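You operate a simulated robot arm through the tools that you are given. There is no shell and no other tool.

Carry out the task below with a simulated two-armed robot. There is one attempt and no reset: what you move stays moved.

## Task
Push the drawer of the small parts bench shut. Take the ribbed white filter and leave it on the flanged grey drum. Put one of the orange radio modules from the island bench on top of the tested propeller. Put the green camera module on the lead with the blue plug. Take the wiping pad on the shelf two and put it away on the shelf under the test bench. Take the square white camera and leave it on top of the green cap marked tank. Fetch the spare wrench and set it in the red tray. Shut the cap drawer. Push the disc drawer shut. Shut the filter drawer. Take the green disc and put it on the shelf two. Put the faceted filter with the grey collar on the packing bench away on the island bench. Open the clip drawer. Do these in any order. Set down upright: faceted filter with the grey collar.

Only the result counts: the job must be done as asked and must still hold three seconds after the hand-in. Knocking over, shifting, dropping, spilling or breaking anything else fails it. Lids that push on must go on centred and level and be pressed home; caps that screw on are set level and turned clockwise until they are tight.

## Robot
Two 7-joint arms with three-finger grippers on one trunk, on a base that moves. Base frame: it is fixed to the floor where the robot stands at the start and does not move with it; the origin is under the middle of the robot, x ahead of it, y to its left, z up. Lengths are in m, angles in rad, forces in N, time in s.
The left shoulder is at the start at [0.05, 0.154, 0.98], the right one opposite. With the tool pointing down near the work surface each hand reaches from about 0.2 to 0.64 m from the robot's upright axis, wherever it stands, measured 20 degrees to its own side. Places, roughly: cap drawer [8.8, 0.1, 0.8]; clip drawer [9.8, 0.1, 1.2]; disc drawer [8.6, 0.1, 0.8]; drawer of the small parts bench [-0.7, -3.3, 0.6]; faceted filter with the grey collar [7, 0.5, 0.75]; filter drawer [8.3, 0.1, 0.8]; flanged grey drum (6x6x3 cm) [-1, -2.4, 0.2]; green camera module [10.75, 0, 0.75]; green cap marked tank [9, 0.25, 1.25]; green disc [8.75, 0.25, 1.25]; island bench [0.8, -1.4, 0.8]; lead with the blue plug [10.5, 0, 0.75]; orange radio module [0.75, -2, 0.75]; red tray (30x22x5 cm) [8.4, 0.4, 1.1]; ribbed white filter [-1, -2.5, 0.25]; shelf two [9.6, 0.3, 0.6]; shelf under the test bench [4.1, -4.5, 0.2]; spare wrench [9, 0, 1.25]; square white camera [9, 0.25, 1.25]; tested propeller [0.75, -1.75, 0.75]; wiping pad [9.75, 0.25, 0.75]. Payload 2.69 kg a hand.
Tool frame (each hand has its own): the origin (TCP) lies between the finger pads and is the grasp point; the fingertips stand 0.029 m ahead of it; z points along the fingers, y is the line along which they close. The gripper opens to 0.12 m; its body begins 0.078 m behind the TCP.
Orientation is told as [roll, pitch, yaw] about the base's x, y, z axes, in that order, counted from this pose: with the fingers straight down and closing along the base's y, the tool's x points along the base's -x, its y along +y and its z along -z.

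## Interface
- The arms move only by the tool arm_command. It takes "left_increments", "right_increments" or both (then of equal length, played together; a hand with none holds still); each is a list that holds one entry, the list of rows, each a list of 7 numbers: the gripper command, from -1 (fully open) to 1 (shut), values between in proportion, then the shift along the base's x, y, z in m, then the turn, a rotation vector about the base's x, y, z in rad. In form: [[[fingers, tx, ty, tz, ax, ay, az], ...]]. A call has 1 to 20 rows; each row shifts and turns the commanded pose from where the row before left it. A row lasts 0.2 s, in which the tool goes at most 0.05 m and 0.15 rad; a call with a longer step from one row to the next is refused whole, and so is a gripper value outside its range. Where a pose cannot be reached the arm comes as near as it can. A force on the tool above 40 N (or 10 N above the force at the start of the call, whichever is more), or a blocked arm, ends the call early, and 0.2 s more pass. The fingers move at their own pace (about 0.1362 m/s each) and stop on an object; they squeeze with about 22 N. The grip force told is the motor's: it shows also when the fingers shut on nothing. Time passes only in rows, and 0.2 s behind the last, so rows that do not move let the fingers close. It gives the time, the measured TCP pose, the force on the tool (base axes), the opening and the grip force at its end, in the units of the frame above (readings bear some noise), with the torque about the TCP (base axes, N m) and any sound that the robot's microphone picked up.
- Cameras (640 x 400 px; columns grow to the right, rows downward): "scene" is now at [0.1531, -0.008, 1.1197]; the picture's right is [-0.05, -1.00, 0.00], its down [-0.64, 0.04, -0.76] and it looks along [0.76, -0.04, -0.65] (base axes); focal length 245 px, centre (320, 200). "left" rides on the left gripper at [0.063, 0, -0.104] in its tool frame; the picture's right is [0.00, 1.00, 0.00], its down [-0.83, 0.00, -0.56] and it looks along [-0.56, 0.00, 0.83] (tool axes); focal length 275 px, centre (320, 200). "right" rides on the right gripper at [0.063, 0, -0.104] in its tool frame; the picture's right is [0.00, 1.00, 0.00], its down [-0.83, 0.00, -0.56] and it looks along [-0.56, 0.00, 0.83] (tool axes); focal length 275 px, centre (320, 200). There is no depth. A picture from a camera that has moved, and an enlarged one, comes with that camera's place and axes in the base frame and with its lens. The place of the scene camera against the robot may be out by one fixed shift of up to 0.012 m in any direction.
- snapshot(camera): a new picture of that camera. No time passes.
- lift_body(by): moves the trunk up (or, below 0, down) by that many m; the arms and the scene camera ride with it, the base frame stays. It gives what a move gives, with no picture.
- steer(legs): drives the robot by 1 to 6 legs, each [ahead, left, turn to the left] in m, m and rad, along the robot's own axes; the way and the turn of a leg run together, so that a leg with both is an arc; at most 1.5 m and 3.142 rad a leg. The arms and the cameras ride along, it lands a little off, and it stops where it bumps. It gives what a move gives.
- pan_tilt(pan, tilt): turns the head with the scene camera to pan (to the left, within 1.396 rad either way) and tilt (down, from -0.506 to 1.204), counted from straight ahead of the robot (the tilt from the chest, where the trunk bows). It gives what a move gives.
- zoom(camera, box): a new picture of the part [left, top, right, bottom] of that camera's present view, enlarged. No time passes.
- finish_job(): hands the job in; it is judged then, once.

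Places have to be worked out from the pictures, the camera data and where the tool is seen. Open the grippers and draw the arms clear of the work before you hand the job in, unless the task says otherwise.

The tools are called after "Call:" by a JSON object that holds its "api" and its "payload". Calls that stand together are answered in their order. arm_command: Moves the arms, as the interface text tells. Its arguments: {"type":"object","properties":{"left_increments":{"type":"array","items":{"type":"array","items":{"type":"array","items":{"type":"number"}}}},"right_increments":{"type":"array","items":{"type":"array","items":{"type":"array","items":{"type":"number"}}}}},"required":[]} The other tools are called the same way: lift_body (by) moves the trunk up or down; steer (legs) drives the base; pan_tilt (pan, tilt) turns the head that bears the scene camera; snapshot (camera) takes a picture; zoom (camera, box) takes an enlarged picture of a part of a camera's view; finish_job () hands the job in.

At the start:

```text
clock: 0.0
left_position: [0.3829, 0.1336, 0.859]
left_tcp_rot: [0.001, 0.0, 0.0]
left_contact_force: [0.5, 0.1, 0.7]
left_torque: [0.0, -0.01, -0.02]
left_width: 0.1198
left_gripper_force: 0.0
right_position: [0.4855, -0.1798, 0.8369]
right_tcp_rot: [-0.001, -0.002, 0.002]
right_contact_force: [-0.9, 0.2, -0.1]
right_torque: [0.02, -0.03, -0.01]
right_width: 0.1198
right_gripper_force: 0.0
trunk travel left (down, up): [-0.351, 0.087]
robot x, y, heading: [-0.0012, -0.0022, -0.002]
head pan, tilt (commanded): [-0.054, 0.702]
```

scene: 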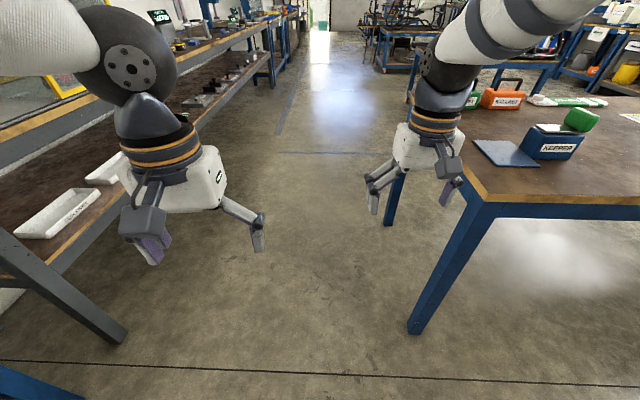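
right: 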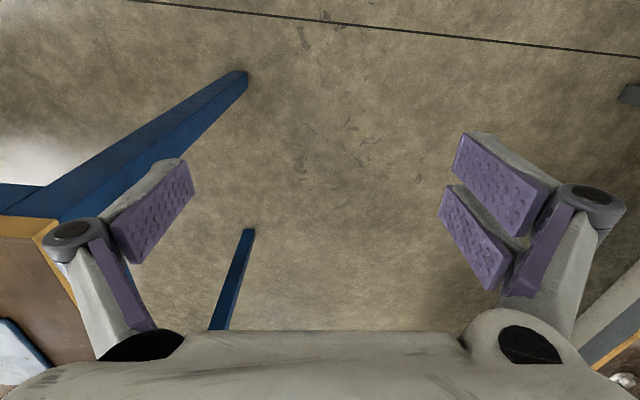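
left: 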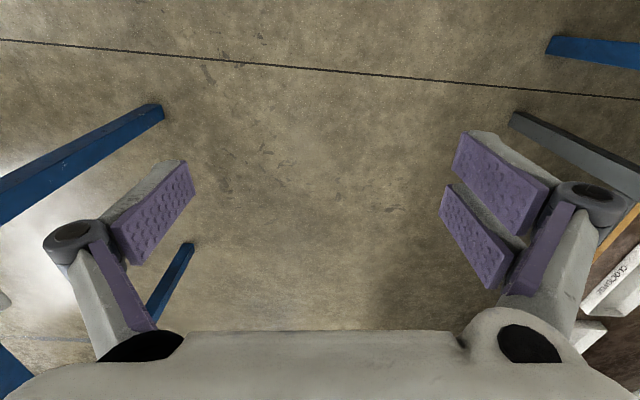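

I start by looking around with the head to learn the layout before moving anything.

Call:
{"api": "pan_tilt", "payload": {"pan": -1.0, "tilt": 0.5}}

Call:
{"api": "snapshot", "payload": {"camera": "scene"}}

```text
clock: 1.2
left_position: [0.3839, 0.1332, 0.8587]
left_tcp_rot: [0.0, -0.002, -0.001]
left_contact_force: [-0.7, 0.2, 0.1]
left_torque: [-0.02, 0.01, 0.01]
left_width: 0.1198
left_gripper_force: 0.1
right_position: [0.4855, -0.1806, 0.8357]
right_tcp_rot: [0.001, -0.002, 0.0]
right_contact_force: [-0.7, -0.1, -0.5]
right_torque: [-0.03, -0.02, 0.02]
right_width: 0.12
right_gripper_force: 0.0
trunk travel left (down, up): [-0.351, 0.087]
robot x, y, heading: [0.0004, -0.0051, -0.001]
head pan, tilt (commanded): [-1.0, 0.499]
```

```text
taken
camera scene: at [0.1176, -0.0798, 1.1375], right [-0.84, -0.54, 0.0], down [-0.26, 0.4, -0.88], along [0.47, -0.74, -0.48], focal length 245 px, centre (320, 200)
```

scene: 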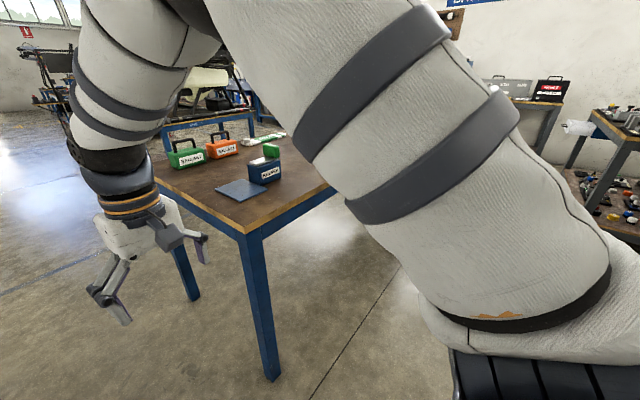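

The island bench is to my right front, and the arm hides the rest. I look ahead and left as well.

Call:
{"api": "pan_tilt", "payload": {"pan": 0.0, "tilt": 0.15}}

Call:
{"api": "snapshot", "payload": {"camera": "scene"}}

Call:
{"api": "pan_tilt", "payload": {"pan": 1.0, "tilt": 0.4}}

Call:
{"api": "snapshot", "payload": {"camera": "scene"}}

Call:
{"api": "pan_tilt", "payload": {"pan": -1.39, "tilt": 0.3}}

Call:
{"api": "snapshot", "payload": {"camera": "scene"}}

```text
clock: 2.5
left_position: [0.3849, 0.1336, 0.8594]
left_tcp_rot: [0.0, 0.0, -0.001]
left_contact_force: [0.0, 0.4, -0.9]
left_torque: [0.01, -0.01, 0.05]
left_width: 0.1197
left_gripper_force: 0.0
right_position: [0.4843, -0.1804, 0.8372]
right_tcp_rot: [-0.001, -0.003, 0.0]
right_contact_force: [-0.4, 0.2, 0.4]
right_torque: [0.01, 0.01, -0.02]
right_width: 0.1202
right_gripper_force: 0.1
trunk travel left (down, up): [-0.351, 0.087]
robot x, y, heading: [0.0013, 0.0005, -0.001]
head pan, tilt (commanded): [0.0, 0.15]
```

```text
taken
camera scene: at [0.1611, -0.0034, 1.1699], right [0.0, -1.0, 0.0], down [-0.15, 0.0, -0.99], along [0.99, 0.0, -0.15], focal length 245 px, centre (320, 200)
```

scene: 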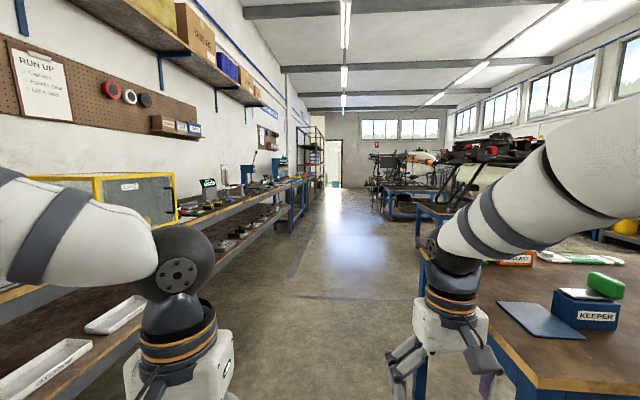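

```text
clock: 3.8
left_position: [0.3825, 0.1329, 0.8591]
left_tcp_rot: [0.001, 0.001, 0.001]
left_contact_force: [0.1, -0.5, -0.2]
left_torque: [0.02, 0.01, -0.02]
left_width: 0.1201
left_gripper_force: 0.1
right_position: [0.4852, -0.1817, 0.836]
right_tcp_rot: [0.0, -0.002, 0.001]
right_contact_force: [-0.1, 0.5, 0.3]
right_torque: [-0.01, -0.01, 0.0]
right_width: 0.1198
right_gripper_force: 0.0
trunk travel left (down, up): [-0.351, 0.087]
robot x, y, heading: [-0.0011, 0.0021, 0.004]
head pan, tilt (commanded): [1.0, 0.4]
```

```text
taken
camera scene: at [0.1185, 0.0746, 1.1467], right [0.84, -0.54, 0.0], down [-0.21, -0.33, -0.92], along [0.5, 0.77, -0.39], focal length 245 px, centre (320, 200)
```

scene: 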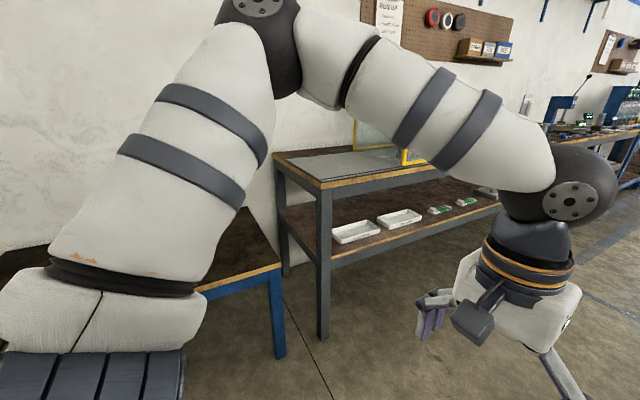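

```text
clock: 6.0
left_position: [0.383, 0.1342, 0.8579]
left_tcp_rot: [0.0, 0.002, 0.001]
left_contact_force: [0.1, -0.2, 0.7]
left_torque: [-0.01, -0.02, -0.01]
left_width: 0.1202
left_gripper_force: 0.0
right_position: [0.4845, -0.1799, 0.837]
right_tcp_rot: [-0.001, -0.001, -0.001]
right_contact_force: [-0.1, -0.1, 0.0]
right_torque: [0.01, -0.01, -0.02]
right_width: 0.1201
right_gripper_force: 0.0
trunk travel left (down, up): [-0.351, 0.087]
robot x, y, heading: [0.0001, 0.0003, 0.002]
head pan, tilt (commanded): [-1.389, 0.3]
```

```text
taken
camera scene: at [0.0853, -0.0951, 1.1559], right [-0.98, -0.18, 0.0], down [-0.05, 0.29, -0.96], along [0.17, -0.94, -0.3], focal length 245 px, centre (320, 200)
```

scene: 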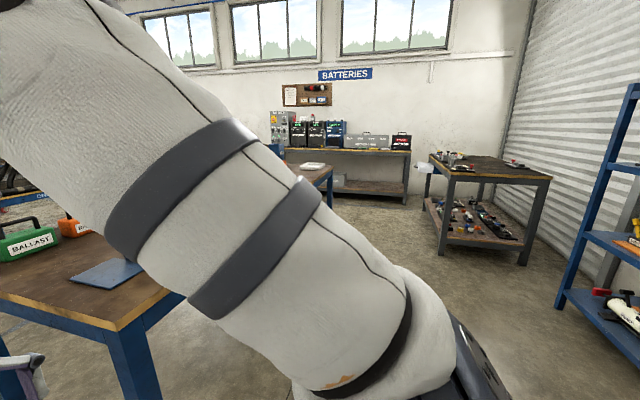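

The path to the right looks clear between the island bench and the rack. I turn in place to face -y and look again.

Call:
{"api": "steer", "payload": {"legs": [[-0.1, 0, 0], [0, 0, -1.57]]}}

Call:
{"api": "pan_tilt", "payload": {"pan": 0.0, "tilt": 0.3}}

Call:
{"api": "snapshot", "payload": {"camera": "scene"}}

Call:
{"api": "pan_tilt", "payload": {"pan": -0.9, "tilt": 0.3}}

Call:
{"api": "snapshot", "payload": {"camera": "scene"}}

Call:
{"api": "pan_tilt", "payload": {"pan": 0.9, "tilt": 0.4}}

Call:
{"api": "snapshot", "payload": {"camera": "scene"}}

```text
clock: 10.9
left_position: [0.0339, -0.3821, 0.8585]
left_tcp_rot: [0.002, 0.0, -1.573]
left_contact_force: [-0.4, 0.9, 0.2]
left_torque: [-0.03, -0.03, -0.02]
left_width: 0.12
left_gripper_force: 0.1
right_position: [-0.2819, -0.4831, 0.8367]
right_tcp_rot: [-0.001, -0.002, -1.572]
right_contact_force: [1.6, -0.3, 0.0]
right_torque: [0.01, 0.0, -0.01]
right_width: 0.1198
right_gripper_force: 0.0
trunk travel left (down, up): [-0.351, 0.087]
robot x, y, heading: [-0.1009, -0.0014, -1.567]
head pan, tilt (commanded): [-1.389, 0.3]
```

```text
clock: 12.5
left_position: [0.0318, -0.3834, 0.8588]
left_tcp_rot: [0.001, 0.0, -1.573]
left_contact_force: [0.5, 0.4, 0.2]
left_torque: [0.0, 0.01, -0.01]
left_width: 0.12
left_gripper_force: 0.0
right_position: [-0.2817, -0.484, 0.8376]
right_tcp_rot: [-0.001, -0.003, -1.573]
right_contact_force: [0.7, 0.0, 0.2]
right_torque: [0.04, 0.03, -0.02]
right_width: 0.1202
right_gripper_force: 0.1
trunk travel left (down, up): [-0.351, 0.087]
robot x, y, heading: [-0.1011, 0.0026, -1.573]
head pan, tilt (commanded): [0.0, 0.3]
```

```text
taken
camera scene: at [-0.1085, -0.1729, 1.1559], right [-1.0, 0.0, 0.0], down [0.0, 0.3, -0.96], along [0.0, -0.96, -0.3], focal length 245 px, centre (320, 200)
```

scene: 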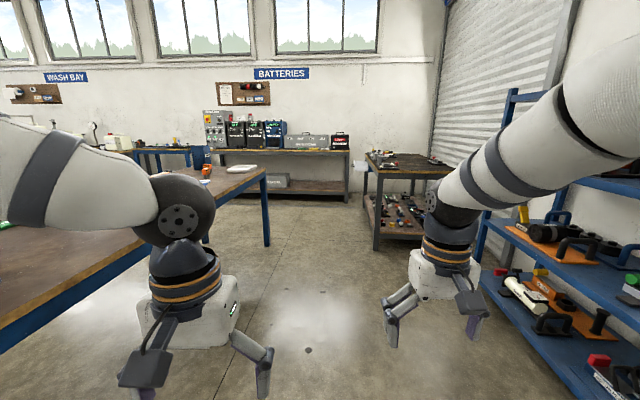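

```text
clock: 13.7
left_position: [0.0325, -0.3831, 0.8593]
left_tcp_rot: [-0.001, -0.003, -1.574]
left_contact_force: [-0.1, -0.5, 1.0]
left_torque: [0.02, 0.03, -0.02]
left_width: 0.1198
left_gripper_force: 0.0
right_position: [-0.2817, -0.4833, 0.8359]
right_tcp_rot: [0.0, -0.003, -1.573]
right_contact_force: [0.9, 0.0, 0.1]
right_torque: [0.0, -0.01, 0.03]
right_width: 0.1202
right_gripper_force: 0.1
trunk travel left (down, up): [-0.351, 0.087]
robot x, y, heading: [-0.0995, 0.0019, -1.575]
head pan, tilt (commanded): [-0.901, 0.3]
```

```text
taken
camera scene: at [-0.1815, -0.1374, 1.1559], right [-0.62, 0.78, 0.0], down [0.23, 0.18, -0.96], along [-0.75, -0.59, -0.3], focal length 245 px, centre (320, 200)
```

scene: 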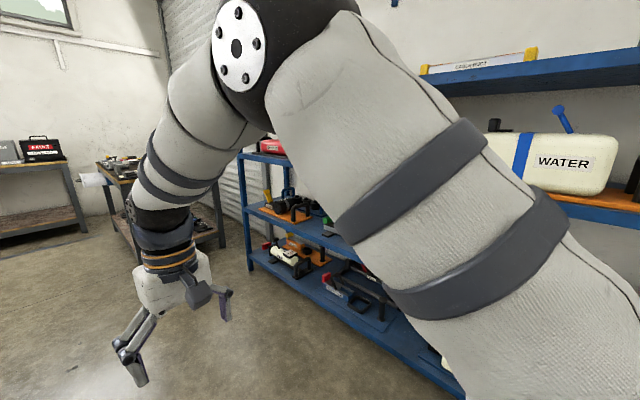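

```text
clock: 15.5
left_position: [0.0325, -0.3846, 0.8592]
left_tcp_rot: [0.0, 0.0, -1.573]
left_contact_force: [-0.1, 0.6, 0.4]
left_torque: [-0.01, 0.0, 0.0]
left_width: 0.1201
left_gripper_force: 0.0
right_position: [-0.2823, -0.4834, 0.8374]
right_tcp_rot: [-0.001, -0.002, -1.571]
right_contact_force: [-0.2, -1.2, -1.1]
right_torque: [0.01, 0.02, 0.01]
right_width: 0.1197
right_gripper_force: 0.0
trunk travel left (down, up): [-0.351, 0.087]
robot x, y, heading: [-0.1002, 0.0015, -1.571]
head pan, tilt (commanded): [0.901, 0.4]
```

```text
taken
camera scene: at [-0.0358, -0.1373, 1.1467], right [-0.62, -0.78, 0.0], down [-0.3, 0.24, -0.92], along [0.72, -0.57, -0.39], focal length 245 px, centre (320, 200)
```

scene: 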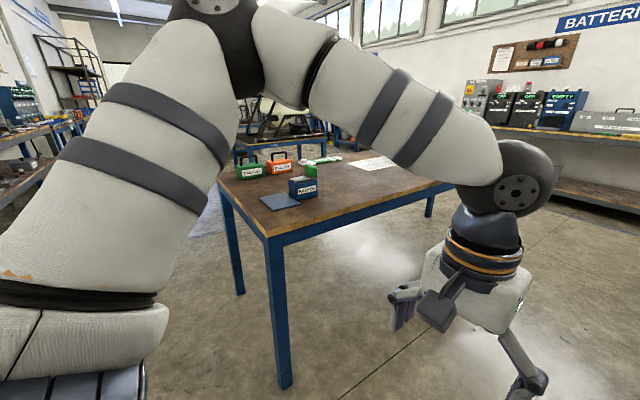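

The grey bench with filters on its lower shelf lies ahead to the right, and the island bench is on the left. I drive ahead and look at it.

Call:
{"api": "steer", "payload": {"legs": [[1.1, 0, 0]]}}

Call:
{"api": "pan_tilt", "payload": {"pan": -0.1, "tilt": 0.4}}

Call:
{"api": "snapshot", "payload": {"camera": "scene"}}

Call:
{"api": "pan_tilt", "payload": {"pan": 0.6, "tilt": 0.4}}

Call:
{"api": "snapshot", "payload": {"camera": "scene"}}

```text
clock: 21.0
left_position: [0.0064, -1.4731, 0.8592]
left_tcp_rot: [0.0, 0.0, -1.598]
left_contact_force: [-0.1, -0.7, 0.5]
left_torque: [0.0, 0.02, 0.0]
left_width: 0.12
left_gripper_force: 0.1
right_position: [-0.3083, -1.5671, 0.8363]
right_tcp_rot: [-0.001, -0.002, -1.596]
right_contact_force: [0.1, -0.1, 0.4]
right_torque: [0.0, -0.02, 0.01]
right_width: 0.1199
right_gripper_force: 0.0
trunk travel left (down, up): [-0.351, 0.087]
robot x, y, heading: [-0.1164, -1.0837, -1.598]
head pan, tilt (commanded): [0.901, 0.4]
```

```text
clock: 22.3
left_position: [0.0086, -1.4746, 0.8578]
left_tcp_rot: [0.0, -0.001, -1.598]
left_contact_force: [0.0, -0.1, 0.5]
left_torque: [0.01, 0.02, -0.02]
left_width: 0.1202
left_gripper_force: 0.1
right_position: [-0.3094, -1.5663, 0.837]
right_tcp_rot: [0.0, -0.003, -1.598]
right_contact_force: [0.5, 0.0, 0.2]
right_torque: [-0.01, -0.02, -0.03]
right_width: 0.12
right_gripper_force: 0.1
trunk travel left (down, up): [-0.351, 0.087]
robot x, y, heading: [-0.121, -1.0865, -1.598]
head pan, tilt (commanded): [-0.099, 0.4]
```

```text
taken
camera scene: at [-0.1377, -1.2586, 1.1467], right [-0.99, 0.13, 0.0], down [0.05, 0.39, -0.92], along [-0.12, -0.91, -0.39], focal length 245 px, centre (320, 200)
```

scene: 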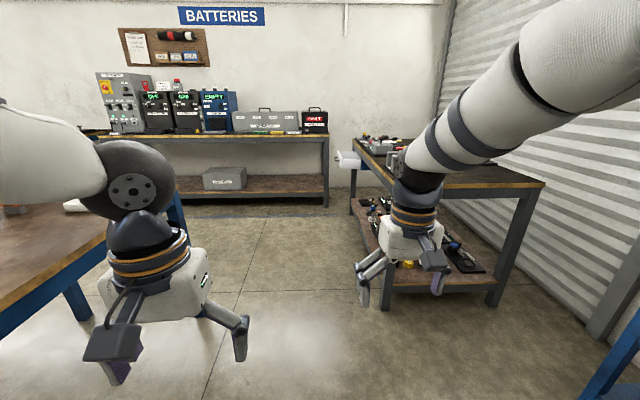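

```text
clock: 23.4
left_position: [0.0073, -1.4735, 0.858]
left_tcp_rot: [0.001, 0.002, -1.597]
left_contact_force: [0.4, -0.1, 0.7]
left_torque: [0.0, -0.01, 0.01]
left_width: 0.12
left_gripper_force: 0.0
right_position: [-0.3087, -1.5651, 0.837]
right_tcp_rot: [-0.001, -0.003, -1.597]
right_contact_force: [-0.3, -0.2, -0.1]
right_torque: [0.02, -0.01, 0.05]
right_width: 0.12
right_gripper_force: 0.0
trunk travel left (down, up): [-0.351, 0.087]
robot x, y, heading: [-0.1173, -1.0885, -1.594]
head pan, tilt (commanded): [0.6, 0.4]
```

```text
taken
camera scene: at [-0.0759, -1.2446, 1.1467], right [-0.84, -0.54, 0.0], down [-0.21, 0.33, -0.92], along [0.5, -0.77, -0.39], focal length 245 px, centre (320, 200)
```

scene: 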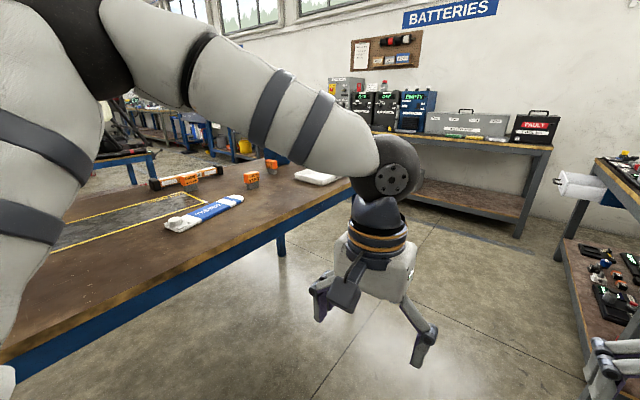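

The small-parts bench spans about x -0.62..-1.35, y -2.2..-3.55, with its white drawer sticking out towards +x at the far end. I drive between the benches toward y≈-2.6, keeping to the middle.

Call:
{"api": "steer", "payload": {"legs": [[0, 0.1, 0.027], [1.45, 0, 0]]}}

Call:
{"api": "pan_tilt", "payload": {"pan": -0.75, "tilt": 0.5}}

Call:
{"api": "snapshot", "payload": {"camera": "scene"}}

Call:
{"api": "pan_tilt", "payload": {"pan": 0.0, "tilt": 0.5}}

Call:
{"api": "snapshot", "payload": {"camera": "scene"}}

```text
clock: 31.6
left_position: [0.1743, -2.9214, 0.8595]
left_tcp_rot: [0.0, 0.0, -1.521]
left_contact_force: [-0.1, 0.7, 0.6]
left_torque: [0.03, 0.01, 0.0]
left_width: 0.1202
left_gripper_force: 0.0
right_position: [-0.1344, -3.0386, 0.8368]
right_tcp_rot: [-0.002, -0.001, -1.519]
right_contact_force: [0.5, -0.6, -0.6]
right_torque: [0.01, -0.01, 0.0]
right_width: 0.1201
right_gripper_force: 0.0
trunk travel left (down, up): [-0.351, 0.087]
robot x, y, heading: [0.0176, -2.547, -1.518]
head pan, tilt (commanded): [0.6, 0.4]
```

```text
clock: 33.1
left_position: [0.1742, -2.9221, 0.8606]
left_tcp_rot: [-0.002, 0.001, -1.519]
left_contact_force: [0.1, 0.8, 0.3]
left_torque: [0.05, 0.02, -0.03]
left_width: 0.1199
left_gripper_force: 0.0
right_position: [-0.1342, -3.0386, 0.8374]
right_tcp_rot: [-0.001, -0.002, -1.52]
right_contact_force: [-0.1, 0.0, -0.6]
right_torque: [-0.01, -0.01, 0.01]
right_width: 0.1202
right_gripper_force: 0.0
trunk travel left (down, up): [-0.351, 0.087]
robot x, y, heading: [0.0225, -2.5435, -1.523]
head pan, tilt (commanded): [-0.75, 0.499]
```

```text
taken
camera scene: at [-0.0421, -2.6951, 1.1375], right [-0.77, 0.64, 0.0], down [0.31, 0.37, -0.88], along [-0.56, -0.67, -0.48], focal length 245 px, centre (320, 200)
```

scene: 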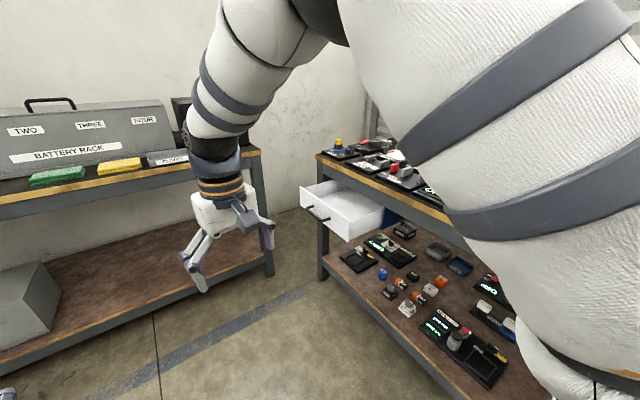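

```text
clock: 34.2
left_position: [0.1741, -2.921, 0.8595]
left_tcp_rot: [0.0, -0.002, -1.521]
left_contact_force: [0.0, -0.5, -0.3]
left_torque: [0.02, 0.0, -0.03]
left_width: 0.1199
left_gripper_force: 0.0
right_position: [-0.1351, -3.0378, 0.8368]
right_tcp_rot: [0.0, -0.001, -1.521]
right_contact_force: [-0.4, -0.1, 0.8]
right_torque: [-0.01, -0.02, 0.0]
right_width: 0.1199
right_gripper_force: 0.1
trunk travel left (down, up): [-0.351, 0.087]
robot x, y, heading: [0.0195, -2.5429, -1.52]
head pan, tilt (commanded): [0.0, 0.499]
```

```text
taken
camera scene: at [0.021, -2.7163, 1.1375], right [-1.0, -0.05, 0.0], down [-0.02, 0.48, -0.88], along [0.04, -0.88, -0.48], focal length 245 px, centre (320, 200)
```

scene: 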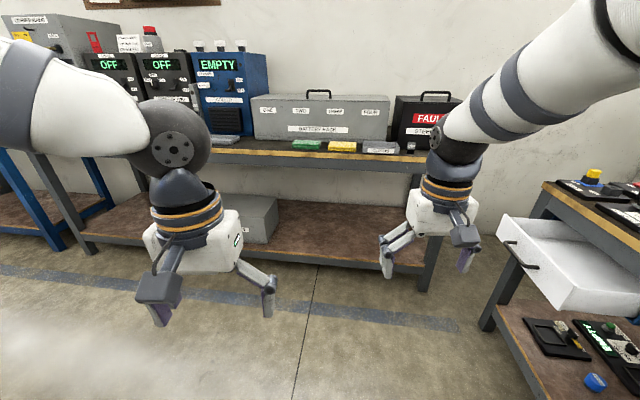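

I zoom to see the drawer geometry clearly.

Call:
{"api": "zoom", "payload": {"camera": "scene", "box": [460, 150, 640, 330]}}

```text
2.22 times, centred on (550, 240) of scene
camera zoom: at [0.021, -2.7163, 1.1375], right [-1.0, -0.05, 0.0], down [-0.02, 0.48, -0.88], along [0.04, -0.88, -0.48], focal length 544 px, centre (-191, 111)
```

zoom: 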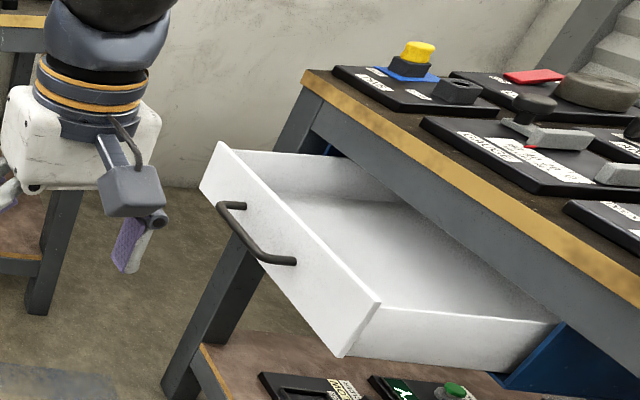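

The drawer face is near x≈-0.6, y≈-3.18..-3.5, top z≈0.66, open about 0.15–0.2 m. I drive to about (0.12,-2.98) and turn to face -x.

Call:
{"api": "steer", "payload": {"legs": [[0.42, 0.08, 0], [0, 0, -1.62]]}}

Call:
{"api": "pan_tilt", "payload": {"pan": 0.0, "tilt": 0.6}}

Call:
{"api": "snapshot", "payload": {"camera": "scene"}}

```text
clock: 40.8
left_position: [-0.2572, -3.0972, 0.8586]
left_tcp_rot: [-0.001, 0.001, -3.126]
left_contact_force: [0.4, -0.7, -0.4]
left_torque: [0.0, 0.01, 0.02]
left_width: 0.1198
left_gripper_force: 0.0
right_position: [-0.3618, -2.7845, 0.8372]
right_tcp_rot: [0.001, -0.002, -3.126]
right_contact_force: [-0.2, 0.7, 0.0]
right_torque: [0.02, -0.02, -0.02]
right_width: 0.12
right_gripper_force: 0.1
trunk travel left (down, up): [-0.351, 0.087]
robot x, y, heading: [0.1257, -2.9586, -3.132]
head pan, tilt (commanded): [0.0, 0.499]
```

```text
clock: 41.4
left_position: [-0.2559, -3.0972, 0.8592]
left_tcp_rot: [0.0, 0.0, -3.126]
left_contact_force: [-0.2, -1.2, -0.1]
left_torque: [-0.01, -0.01, 0.01]
left_width: 0.12
left_gripper_force: 0.0
right_position: [-0.3617, -2.7842, 0.8366]
right_tcp_rot: [0.0, -0.002, -3.124]
right_contact_force: [-0.3, 0.8, 0.0]
right_torque: [0.01, 0.02, 0.02]
right_width: 0.1201
right_gripper_force: 0.1
trunk travel left (down, up): [-0.351, 0.087]
robot x, y, heading: [0.1244, -2.9591, -3.124]
head pan, tilt (commanded): [0.0, 0.6]
```

```text
taken
camera scene: at [-0.0482, -2.963, 1.1285], right [-0.02, 1.0, 0.0], down [0.56, 0.01, -0.83], along [-0.83, -0.01, -0.56], focal length 245 px, centre (320, 200)
```

scene: 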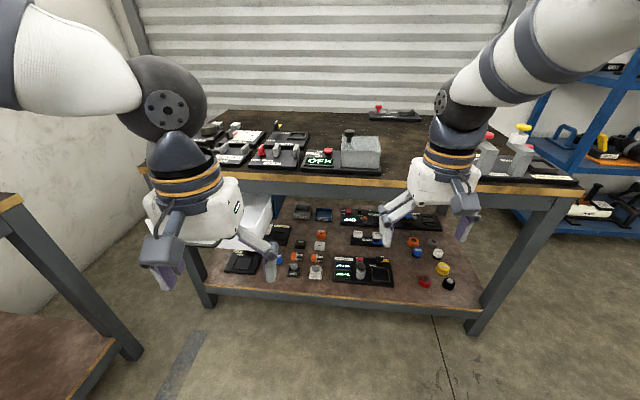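

I retract the right hand a bit, close the left hand's fingers and tilt it forward to make a pushing pose in front of the drawer.

Call:
{"api": "arm_command", "payload": {"left_increments": [[[1, -0.005, -0.028, -0.03, 0, 0.13, 0], [1, -0.005, -0.028, -0.03, 0, 0.13, 0], [1, -0.005, -0.028, -0.03, 0, 0.13, 0], [1, -0.005, -0.028, -0.03, 0, 0.13, 0], [1, -0.005, -0.028, -0.03, 0, 0.13, 0], [1, -0.005, -0.028, -0.03, 0, 0.13, 0], [1, -0.005, -0.028, -0.03, 0, 0.13, 0], [1, -0.005, -0.028, -0.03, 0, 0.13, 0]]], "right_increments": [[[-1, 0.018, 0, 0.012, 0, 0, 0], [-1, 0.018, 0, 0.012, 0, 0, 0], [-1, 0.018, 0, 0.012, 0, 0, 0], [-1, 0.018, 0, 0.012, 0, 0, 0], [-1, 0.018, 0, 0.012, 0, 0, 0], [-1, 0.018, 0, 0.012, 0, 0, 0], [-1, 0.018, 0, 0.012, 0, 0, 0], [-1, 0.018, 0, 0.012, 0, 0, 0]]]}}

Call:
{"api": "pan_tilt", "payload": {"pan": 0.3, "tilt": 0.6}}

Call:
{"api": "snapshot", "payload": {"camera": "scene"}}

Call:
{"api": "snapshot", "payload": {"camera": "left"}}

```text
clock: 43.2
left_position: [-0.2832, -3.2514, 0.6942]
left_tcp_rot: [-0.013, -0.715, -3.119]
left_contact_force: [0.4, -0.8, 0.2]
left_torque: [-0.01, 0.0, 0.0]
left_width: 0.0
left_gripper_force: 21.9
left hand out of reach, approached as far as the arm can: row 6, 7, 8
right_position: [-0.2175, -2.7845, 0.9329]
right_tcp_rot: [0.0, -0.002, -3.126]
right_contact_force: [0.6, 0.3, -0.6]
right_torque: [0.0, -0.01, -0.02]
right_width: 0.12
right_gripper_force: 0.0
trunk travel left (down, up): [-0.351, 0.087]
robot x, y, heading: [0.1279, -2.9556, -3.126]
head pan, tilt (commanded): [0.0, 0.6]
```

```text
clock: 44.0
left_position: [-0.2842, -3.2518, 0.6938]
left_tcp_rot: [-0.015, -0.714, -3.121]
left_contact_force: [-0.3, 0.0, 0.8]
left_torque: [0.03, -0.01, -0.01]
left_width: 0.0001
left_gripper_force: 22.0
right_position: [-0.218, -2.7859, 0.9314]
right_tcp_rot: [0.001, -0.002, -3.125]
right_contact_force: [0.2, 0.5, 0.5]
right_torque: [0.0, 0.01, 0.02]
right_width: 0.1199
right_gripper_force: 0.0
trunk travel left (down, up): [-0.351, 0.087]
robot x, y, heading: [0.1238, -2.9577, -3.125]
head pan, tilt (commanded): [0.3, 0.6]
```

```text
taken
camera scene: at [-0.0439, -2.989, 1.1284], right [-0.31, 0.95, 0.0], down [0.54, 0.18, -0.83], along [-0.78, -0.26, -0.56], focal length 245 px, centre (320, 200)
```

scene: 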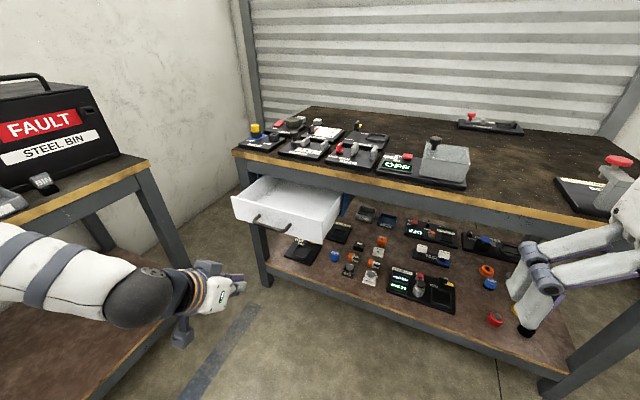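

```text
taken
camera left: at [-0.166, -3.2507, 0.7317], right [0.01, -1.0, -0.01], down [-0.26, -0.01, 0.96], along [-0.96, -0.01, -0.26], focal length 275 px, centre (320, 200)
```

left: 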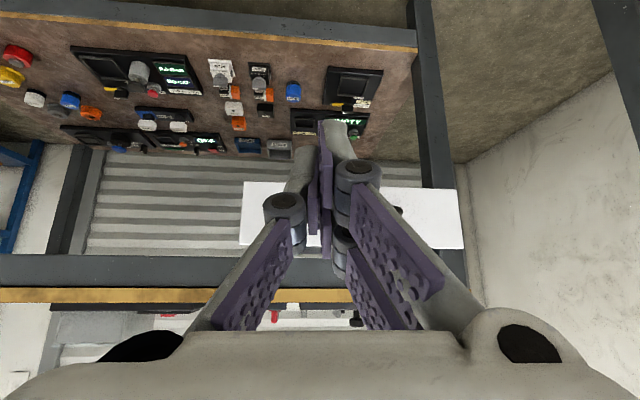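

The drawer face is at x≈-0.62, y≈-3.51..-3.21, z 0.55–0.65 and the left fist is well aimed. I lower the trunk a little, slide left, and drive closer.

Call:
{"api": "lift_body", "payload": {"by": -0.09}}

Call:
{"api": "steer", "payload": {"legs": [[0, 0.09, 0], [0.24, 0, 0]]}}

Call:
{"api": "snapshot", "payload": {"camera": "scene"}}

Call:
{"api": "snapshot", "payload": {"camera": "left"}}

```text
clock: 45.3
left_position: [-0.2856, -3.2522, 0.6042]
left_tcp_rot: [-0.013, -0.715, -3.119]
left_contact_force: [-0.8, -0.8, -0.7]
left_torque: [-0.01, 0.0, 0.0]
left_width: 0.0
left_gripper_force: 21.7
right_position: [-0.2203, -2.7839, 0.8425]
right_tcp_rot: [0.0, -0.002, -3.127]
right_contact_force: [-0.5, -0.4, 0.5]
right_torque: [0.0, 0.0, 0.05]
right_width: 0.1201
right_gripper_force: 0.0
trunk travel left (down, up): [-0.261, 0.177]
robot x, y, heading: [0.1218, -2.9543, -3.128]
head pan, tilt (commanded): [0.3, 0.6]
```

```text
clock: 48.0
left_position: [-0.5129, -3.3496, 0.6027]
left_tcp_rot: [-0.013, -0.715, -3.11]
left_contact_force: [0.3, 0.6, 0.6]
left_torque: [0.04, -0.03, -0.02]
left_width: 0.0
left_gripper_force: 21.9
right_position: [-0.4511, -2.881, 0.8426]
right_tcp_rot: [0.001, -0.002, -3.115]
right_contact_force: [0.8, 1.1, -0.2]
right_torque: [0.02, -0.01, -0.02]
right_width: 0.1202
right_gripper_force: 0.1
trunk travel left (down, up): [-0.261, 0.177]
robot x, y, heading: [-0.1097, -3.0475, -3.12]
head pan, tilt (commanded): [0.3, 0.6]
```

```text
taken
camera scene: at [-0.3007, -3.0841, 1.0345], right [-0.32, 0.95, 0.0], down [0.54, 0.18, -0.82], along [-0.78, -0.26, -0.57], focal length 245 px, centre (320, 200)
```

scene: 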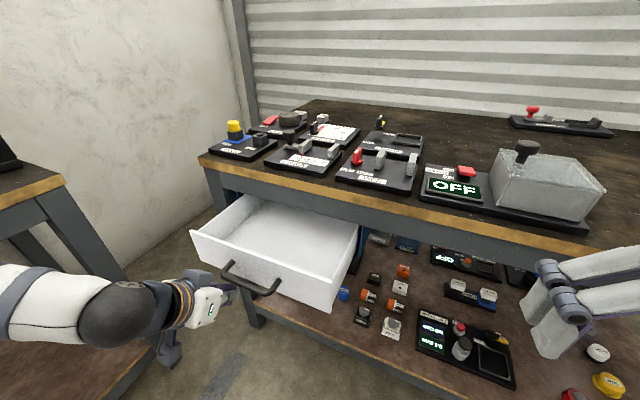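

```text
taken
camera left: at [-0.3955, -3.3472, 0.6409], right [0.02, -1.0, -0.01], down [-0.26, -0.01, 0.96], along [-0.96, -0.02, -0.26], focal length 275 px, centre (320, 200)
```

left: 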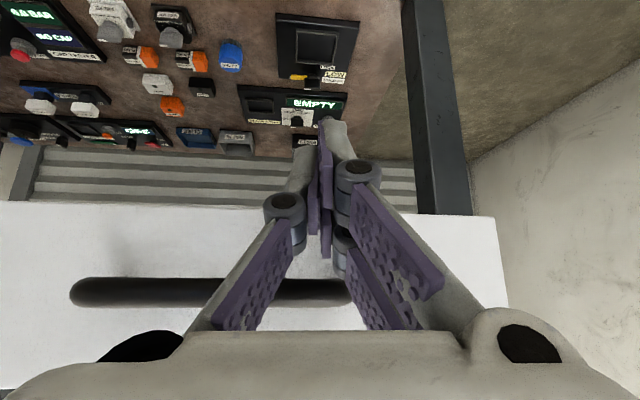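

The left-wrist view shows the fist is below the face bottom (face z≈0.60–0.69, x≈-0.57, y≈-3.46..-3.14, handle in the middle). I back off, raise, and shift to the face area beside the handle.

Call:
{"api": "arm_command", "payload": {"left_increments": [[[1, 0.03, 0, 0, 0, 0, 0], [1, 0, -0.02, 0.035, 0, 0, 0], [1, 0, -0.04, 0.03, 0, 0, 0]]]}}

Call:
{"api": "snapshot", "payload": {"camera": "left"}}

Call:
{"api": "snapshot", "payload": {"camera": "scene"}}

```text
clock: 48.8
left_position: [-0.4964, -3.4124, 0.6662]
left_tcp_rot: [-0.018, -0.715, -3.11]
left_contact_force: [0.0, -0.1, 0.7]
left_torque: [-0.03, -0.02, 0.02]
left_width: 0.0001
left_gripper_force: 22.0
left hand out of reach, approached as far as the arm can: row 1, 2
right_position: [-0.4493, -2.8811, 0.8427]
right_tcp_rot: [0.0, -0.003, -3.115]
right_contact_force: [-1.0, 0.1, -0.1]
right_torque: [0.01, 0.01, 0.04]
right_width: 0.1202
right_gripper_force: 0.0
trunk travel left (down, up): [-0.261, 0.177]
robot x, y, heading: [-0.1079, -3.0477, -3.114]
head pan, tilt (commanded): [0.3, 0.6]
```

```text
taken
camera left: at [-0.3774, -3.4112, 0.704], right [0.02, -1.0, -0.01], down [-0.26, -0.01, 0.96], along [-0.96, -0.02, -0.26], focal length 275 px, centre (320, 200)
```

left: 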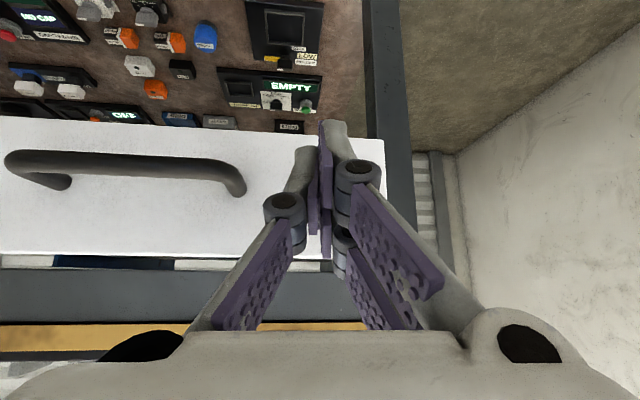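

```text
taken
camera scene: at [-0.3003, -3.0841, 1.0346], right [-0.32, 0.95, 0.0], down [0.54, 0.18, -0.83], along [-0.78, -0.26, -0.56], focal length 245 px, centre (320, 200)
```

scene: 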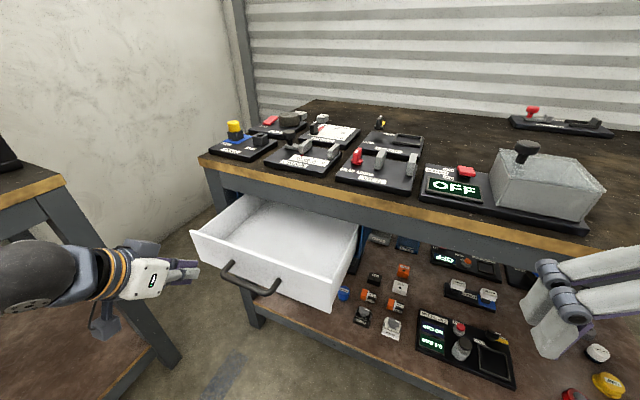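

The fist is aligned with the face beside the handle (tip z≈0.644). I push in -x.

Call:
{"api": "arm_command", "payload": {"left_increments": [[[1, -0.03, 0, 0, 0, 0, 0], [1, -0.03, 0, 0, 0, 0, 0], [1, -0.03, 0, 0, 0, 0, 0], [1, -0.03, 0, 0, 0, 0, 0], [1, -0.03, 0, 0, 0, 0, 0], [1, -0.03, 0, 0, 0, 0, 0], [1, -0.03, 0, 0, 0, 0, 0]]]}}

Call:
{"api": "snapshot", "payload": {"camera": "scene"}}

Call:
{"api": "snapshot", "payload": {"camera": "left"}}

```text
clock: 50.2
left_position: [-0.6812, -3.4119, 0.6627]
left_tcp_rot: [-0.019, -0.705, -3.102]
left_contact_force: [11.0, 1.4, 3.7]
left_torque: [-0.04, 0.06, -0.09]
left_width: 0.0
left_gripper_force: 21.7
right_position: [-0.4514, -2.8815, 0.8421]
right_tcp_rot: [0.0, -0.002, -3.114]
right_contact_force: [0.4, -0.3, 0.3]
right_torque: [0.02, -0.03, -0.02]
right_width: 0.12
right_gripper_force: 0.0
trunk travel left (down, up): [-0.261, 0.177]
robot x, y, heading: [-0.1043, -3.0487, -3.109]
head pan, tilt (commanded): [0.3, 0.6]
stopped in row 7 (left hand): the force on the tool passed its limit at 169 N (the readings are from after the stop); the commanded pose is now the measured one
```

```text
taken
camera scene: at [-0.2997, -3.0845, 1.0347], right [-0.32, 0.95, 0.0], down [0.53, 0.18, -0.83], along [-0.78, -0.27, -0.56], focal length 245 px, centre (320, 200)
```

scene: 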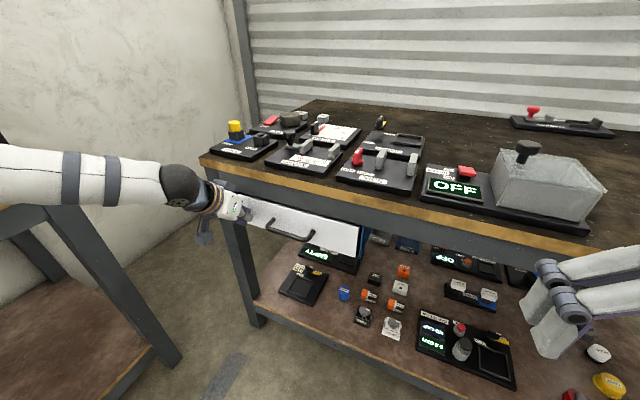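

```text
taken
camera left: at [-0.5642, -3.4095, 0.7016], right [0.02, -1.0, -0.01], down [-0.27, -0.02, 0.96], along [-0.96, -0.02, -0.27], focal length 275 px, centre (320, 200)
```

left: 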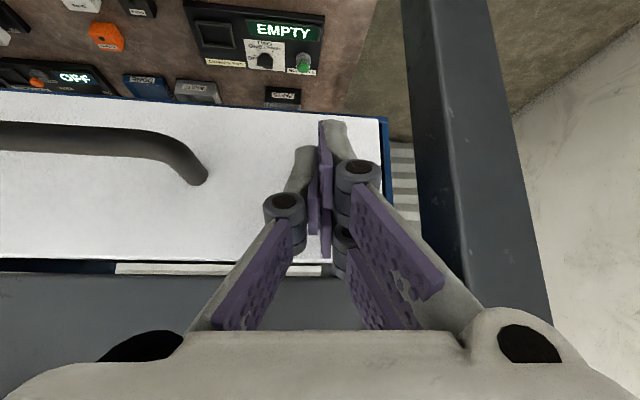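

The drawer moved ~0.13 m and then a hard stop was felt. I push gently again to check it is home.

Call:
{"api": "arm_command", "payload": {"left_increments": [[[1, -0.01, 0, 0, 0, 0, 0], [1, -0.01, 0, 0, 0, 0, 0], [1, -0.01, 0, 0, 0, 0, 0]]]}}

Call:
{"api": "zoom", "payload": {"camera": "left", "box": [0, 60, 420, 320]}}

```text
clock: 50.6
left_position: [-0.6804, -3.4125, 0.6587]
left_tcp_rot: [-0.02, -0.694, -3.098]
left_contact_force: [19.6, 2.2, 5.1]
left_torque: [0.08, 0.03, -0.02]
left_width: 0.0
left_gripper_force: 22.2
right_position: [-0.4492, -2.8817, 0.8416]
right_tcp_rot: [0.002, -0.003, -3.113]
right_contact_force: [0.1, -0.2, -0.5]
right_torque: [-0.01, 0.02, 0.02]
right_width: 0.1199
right_gripper_force: 0.0
trunk travel left (down, up): [-0.261, 0.177]
robot x, y, heading: [-0.1069, -3.0514, -3.116]
head pan, tilt (commanded): [0.3, 0.6]
stopped in row 1 (left hand): the force on the tool passed its limit at 49 N (the readings are from after the stop); the commanded pose is now the measured one
```

```text
1.52 times, centred on (210, 190) of left
camera zoom: at [-0.5648, -3.4096, 0.7001], right [0.03, -1.0, -0.01], down [-0.28, -0.02, 0.96], along [-0.96, -0.02, -0.28], focal length 420 px, centre (488, 215)
```

zoom: 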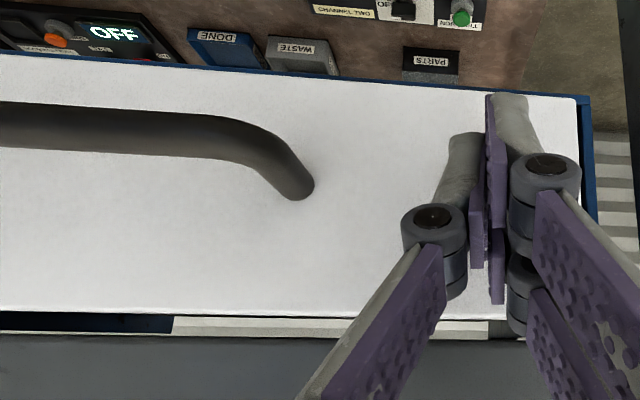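

The face now sits flush on the blue casing — the drawer is shut. I withdraw the left hand, then back the base away.

Call:
{"api": "arm_command", "payload": {"left_increments": [[[1, 0.03, 0, 0, 0, 0, 0], [1, 0.03, 0, 0, 0, 0, 0], [1, 0.03, 0.01, 0, 0, 0, 0], [1, 0.03, 0.02, 0, 0, 0, 0], [1, 0.03, 0.03, 0.02, 0, 0, 0], [1, 0.03, 0.03, 0.02, 0, 0, 0], [1, 0.0, 0.03, 0.03, 0, 0, 0], [1, 0.0, 0.03, 0.03, 0, 0, 0], [1, 0.0, 0.03, 0.03, 0, 0, 0]]]}}

Call:
{"api": "steer", "payload": {"legs": [[-0.2, 0, 0], [0, -0.5, 0]]}}

Call:
{"api": "pan_tilt", "payload": {"pan": 0.0, "tilt": 0.65}}

Call:
{"api": "snapshot", "payload": {"camera": "scene"}}

```text
clock: 52.6
left_position: [-0.5334, -3.2376, 0.7868]
left_tcp_rot: [-0.02, -0.693, -3.101]
left_contact_force: [0.5, -0.1, 0.0]
left_torque: [0.0, 0.02, -0.02]
left_width: 0.0003
left_gripper_force: 22.1
left hand out of reach, approached as far as the arm can: row 6, 7
right_position: [-0.4513, -2.8808, 0.8418]
right_tcp_rot: [0.001, 0.001, -3.114]
right_contact_force: [-0.5, 0.6, -0.3]
right_torque: [-0.01, -0.02, 0.0]
right_width: 0.1199
right_gripper_force: 0.1
trunk travel left (down, up): [-0.261, 0.177]
robot x, y, heading: [-0.1027, -3.0542, -3.111]
head pan, tilt (commanded): [0.3, 0.6]
```

```text
clock: 58.1
left_position: [-0.3441, -2.7413, 0.7868]
left_tcp_rot: [-0.02, -0.694, -3.099]
left_contact_force: [1.1, -0.2, 0.0]
left_torque: [-0.03, -0.01, -0.04]
left_width: 0.0
left_gripper_force: 22.1
right_position: [-0.2609, -2.3845, 0.8415]
right_tcp_rot: [0.0, 0.001, -3.112]
right_contact_force: [0.0, -0.4, 0.1]
right_torque: [0.02, -0.01, 0.0]
right_width: 0.12
right_gripper_force: 0.0
trunk travel left (down, up): [-0.261, 0.177]
robot x, y, heading: [0.0836, -2.5496, -3.108]
head pan, tilt (commanded): [0.3, 0.6]
```

```text
clock: 58.9
left_position: [-0.3434, -2.7401, 0.7867]
left_tcp_rot: [-0.018, -0.696, -3.099]
left_contact_force: [-0.3, 0.1, 0.4]
left_torque: [0.03, -0.02, 0.01]
left_width: 0.0
left_gripper_force: 22.3
right_position: [-0.2617, -2.3846, 0.8419]
right_tcp_rot: [0.0, -0.002, -3.112]
right_contact_force: [-0.6, 0.7, -0.3]
right_torque: [0.03, 0.02, 0.0]
right_width: 0.1201
right_gripper_force: 0.0
trunk travel left (down, up): [-0.261, 0.177]
robot x, y, heading: [0.0846, -2.5479, -3.116]
head pan, tilt (commanded): [0.0, 0.649]
```

```text
taken
camera scene: at [-0.1136, -2.56, 1.0303], right [-0.03, 1.0, 0.0], down [0.6, 0.02, -0.8], along [-0.8, -0.03, -0.6], focal length 245 px, centre (320, 200)
```

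scene: 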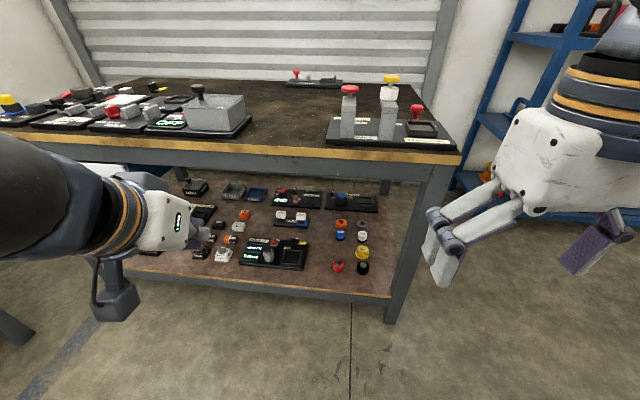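

The small parts on the lower shelf's right end match the given coordinates. I zoom in there.

Call:
{"api": "zoom", "payload": {"camera": "scene", "box": [260, 180, 400, 290]}}

```text
3.64 times, centred on (330, 235) of scene
camera zoom: at [-0.1136, -2.56, 1.0303], right [-0.03, 1.0, 0.0], down [0.6, 0.02, -0.8], along [-0.8, -0.03, -0.6], focal length 890 px, centre (284, 73)
```

zoom: 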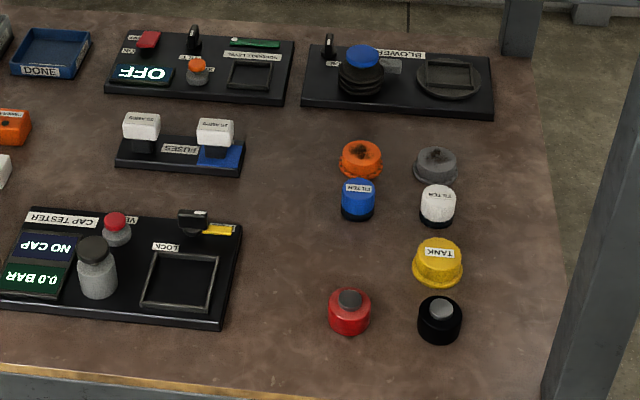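

White FILTER sits at about (-0.915,-2.398) and the grey flanged drum at (-1.00,-2.39) on the lower shelf. I go round to the bench's near end: strafe to y≈-1.5, forward a bit, then turn to face -y.

Call:
{"api": "steer", "payload": {"legs": [[0, -1.0, 0], [0.3, 0, 0], [0, 0, 1.54]]}}

Call:
{"api": "pan_tilt", "payload": {"pan": -0.6, "tilt": 0.6}}

Call:
{"api": "snapshot", "payload": {"camera": "scene"}}

Call:
{"api": "pan_tilt", "payload": {"pan": 0.9, "tilt": 0.5}}

Call:
{"api": "snapshot", "payload": {"camera": "scene"}}

```text
clock: 72.2
left_position: [-0.1008, -1.9926, 0.7873]
left_tcp_rot: [-0.018, -0.693, -1.647]
left_contact_force: [-0.3, 0.3, -0.4]
left_torque: [-0.03, -0.06, 0.02]
left_width: 0.0001
left_gripper_force: 22.0
right_position: [-0.4466, -1.8688, 0.8431]
right_tcp_rot: [0.001, 0.0, -1.659]
right_contact_force: [0.5, -0.7, 0.0]
right_torque: [-0.03, 0.0, 0.03]
right_width: 0.12
right_gripper_force: 0.0
trunk travel left (down, up): [-0.261, 0.177]
robot x, y, heading: [-0.2362, -1.5439, -1.655]
head pan, tilt (commanded): [0.0, 0.649]
```

```text
clock: 73.2
left_position: [-0.1022, -1.9916, 0.7877]
left_tcp_rot: [-0.019, -0.695, -1.647]
left_contact_force: [-0.1, -0.1, 0.2]
left_torque: [0.0, -0.01, 0.02]
left_width: 0.0
left_gripper_force: 22.1
right_position: [-0.4466, -1.8694, 0.8418]
right_tcp_rot: [0.0, 0.0, -1.661]
right_contact_force: [0.8, -1.1, 0.2]
right_torque: [0.0, 0.02, -0.01]
right_width: 0.1201
right_gripper_force: 0.0
trunk travel left (down, up): [-0.261, 0.177]
robot x, y, heading: [-0.2402, -1.5463, -1.658]
head pan, tilt (commanded): [-0.6, 0.6]
```

```text
taken
camera scene: at [-0.3128, -1.7197, 1.0346], right [-0.77, 0.63, 0.0], down [0.36, 0.44, -0.83], along [-0.52, -0.64, -0.56], focal length 245 px, centre (320, 200)
```

scene: 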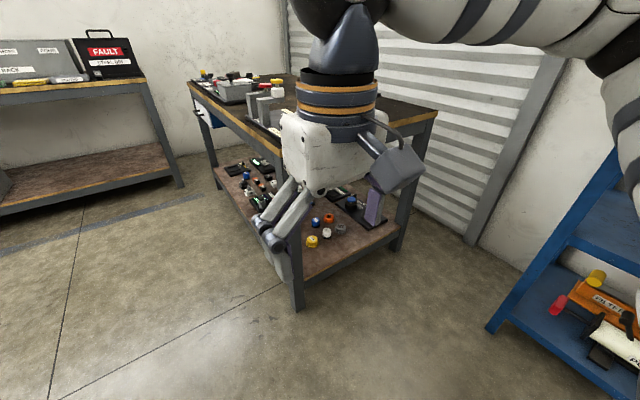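

```text
clock: 74.8
left_position: [-0.1019, -1.9935, 0.7866]
left_tcp_rot: [-0.019, -0.696, -1.646]
left_contact_force: [-0.5, -0.6, -0.9]
left_torque: [-0.01, 0.02, 0.01]
left_width: 0.0
left_gripper_force: 21.5
right_position: [-0.4469, -1.8694, 0.8423]
right_tcp_rot: [0.0, -0.001, -1.658]
right_contact_force: [0.4, 0.3, -0.3]
right_torque: [0.01, 0.01, 0.0]
right_width: 0.1199
right_gripper_force: 0.1
trunk travel left (down, up): [-0.261, 0.177]
robot x, y, heading: [-0.2438, -1.5487, -1.661]
head pan, tilt (commanded): [0.901, 0.499]
```

```text
taken
camera scene: at [-0.1907, -1.7139, 1.0437], right [-0.69, -0.73, 0.0], down [-0.35, 0.33, -0.88], along [0.64, -0.6, -0.48], focal length 245 px, centre (320, 200)
```

scene: 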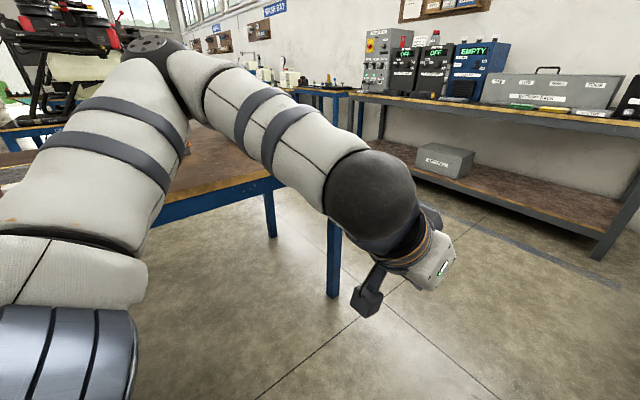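

The bench's near end runs from about (-0.65,-2.28) to (-1.28,-2.23), and the rack corner is at about (-1.2,-1.69). I straighten and strafe right to x≈-0.7.

Call:
{"api": "steer", "payload": {"legs": [[0, 0, 0.09], [0, -0.45, 0]]}}

Call:
{"api": "lift_body", "payload": {"by": -0.25}}

Call:
{"api": "pan_tilt", "payload": {"pan": -0.3, "tilt": 0.6}}

Call:
{"api": "snapshot", "payload": {"camera": "scene"}}

```text
clock: 79.3
left_position: [-0.5078, -1.979, 0.7868]
left_tcp_rot: [-0.019, -0.695, -1.565]
left_contact_force: [-0.1, 0.2, 0.2]
left_torque: [-0.01, 0.02, 0.01]
left_width: 0.0
left_gripper_force: 22.8
right_position: [-0.8623, -1.8851, 0.8436]
right_tcp_rot: [-0.001, 0.001, -1.577]
right_contact_force: [0.0, 0.2, 0.0]
right_torque: [-0.01, 0.03, 0.01]
right_width: 0.12
right_gripper_force: 0.1
trunk travel left (down, up): [-0.261, 0.177]
robot x, y, heading: [-0.6796, -1.5481, -1.577]
head pan, tilt (commanded): [0.901, 0.499]
```

```text
clock: 81.9
left_position: [-0.5089, -2.0065, 0.4644]
left_tcp_rot: [-0.016, -0.497, -1.567]
left_contact_force: [-0.4, -0.7, 0.2]
left_torque: [0.0, -0.02, 0.01]
left_width: 0.0
left_gripper_force: 21.5
right_position: [-0.8615, -1.8845, 0.592]
right_tcp_rot: [0.001, -0.003, -1.579]
right_contact_force: [-0.3, -0.3, 0.0]
right_torque: [0.01, -0.01, -0.01]
right_width: 0.12
right_gripper_force: 0.2
trunk travel left (down, up): [-0.011, 0.427]
robot x, y, heading: [-0.6843, -1.5442, -1.573]
head pan, tilt (commanded): [0.901, 0.499]
```

```text
clock: 83.3
left_position: [-0.5088, -2.0065, 0.4641]
left_tcp_rot: [-0.016, -0.498, -1.567]
left_contact_force: [-0.6, 0.0, 0.3]
left_torque: [-0.02, 0.01, -0.03]
left_width: 0.0
left_gripper_force: 22.1
right_position: [-0.8633, -1.8834, 0.5934]
right_tcp_rot: [0.001, -0.001, -1.576]
right_contact_force: [0.3, 0.2, 0.1]
right_torque: [0.01, -0.05, 0.0]
right_width: 0.1199
right_gripper_force: 0.1
trunk travel left (down, up): [-0.011, 0.427]
robot x, y, heading: [-0.6809, -1.5438, -1.58]
head pan, tilt (commanded): [-0.3, 0.6]
```

```text
taken
camera scene: at [-0.7182, -1.8153, 0.771], right [-0.95, 0.3, 0.0], down [0.17, 0.54, -0.83], along [-0.25, -0.79, -0.56], focal length 245 px, centre (320, 200)
```

scene: 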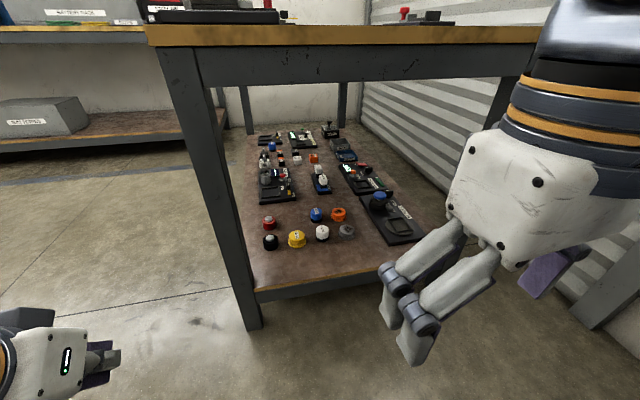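

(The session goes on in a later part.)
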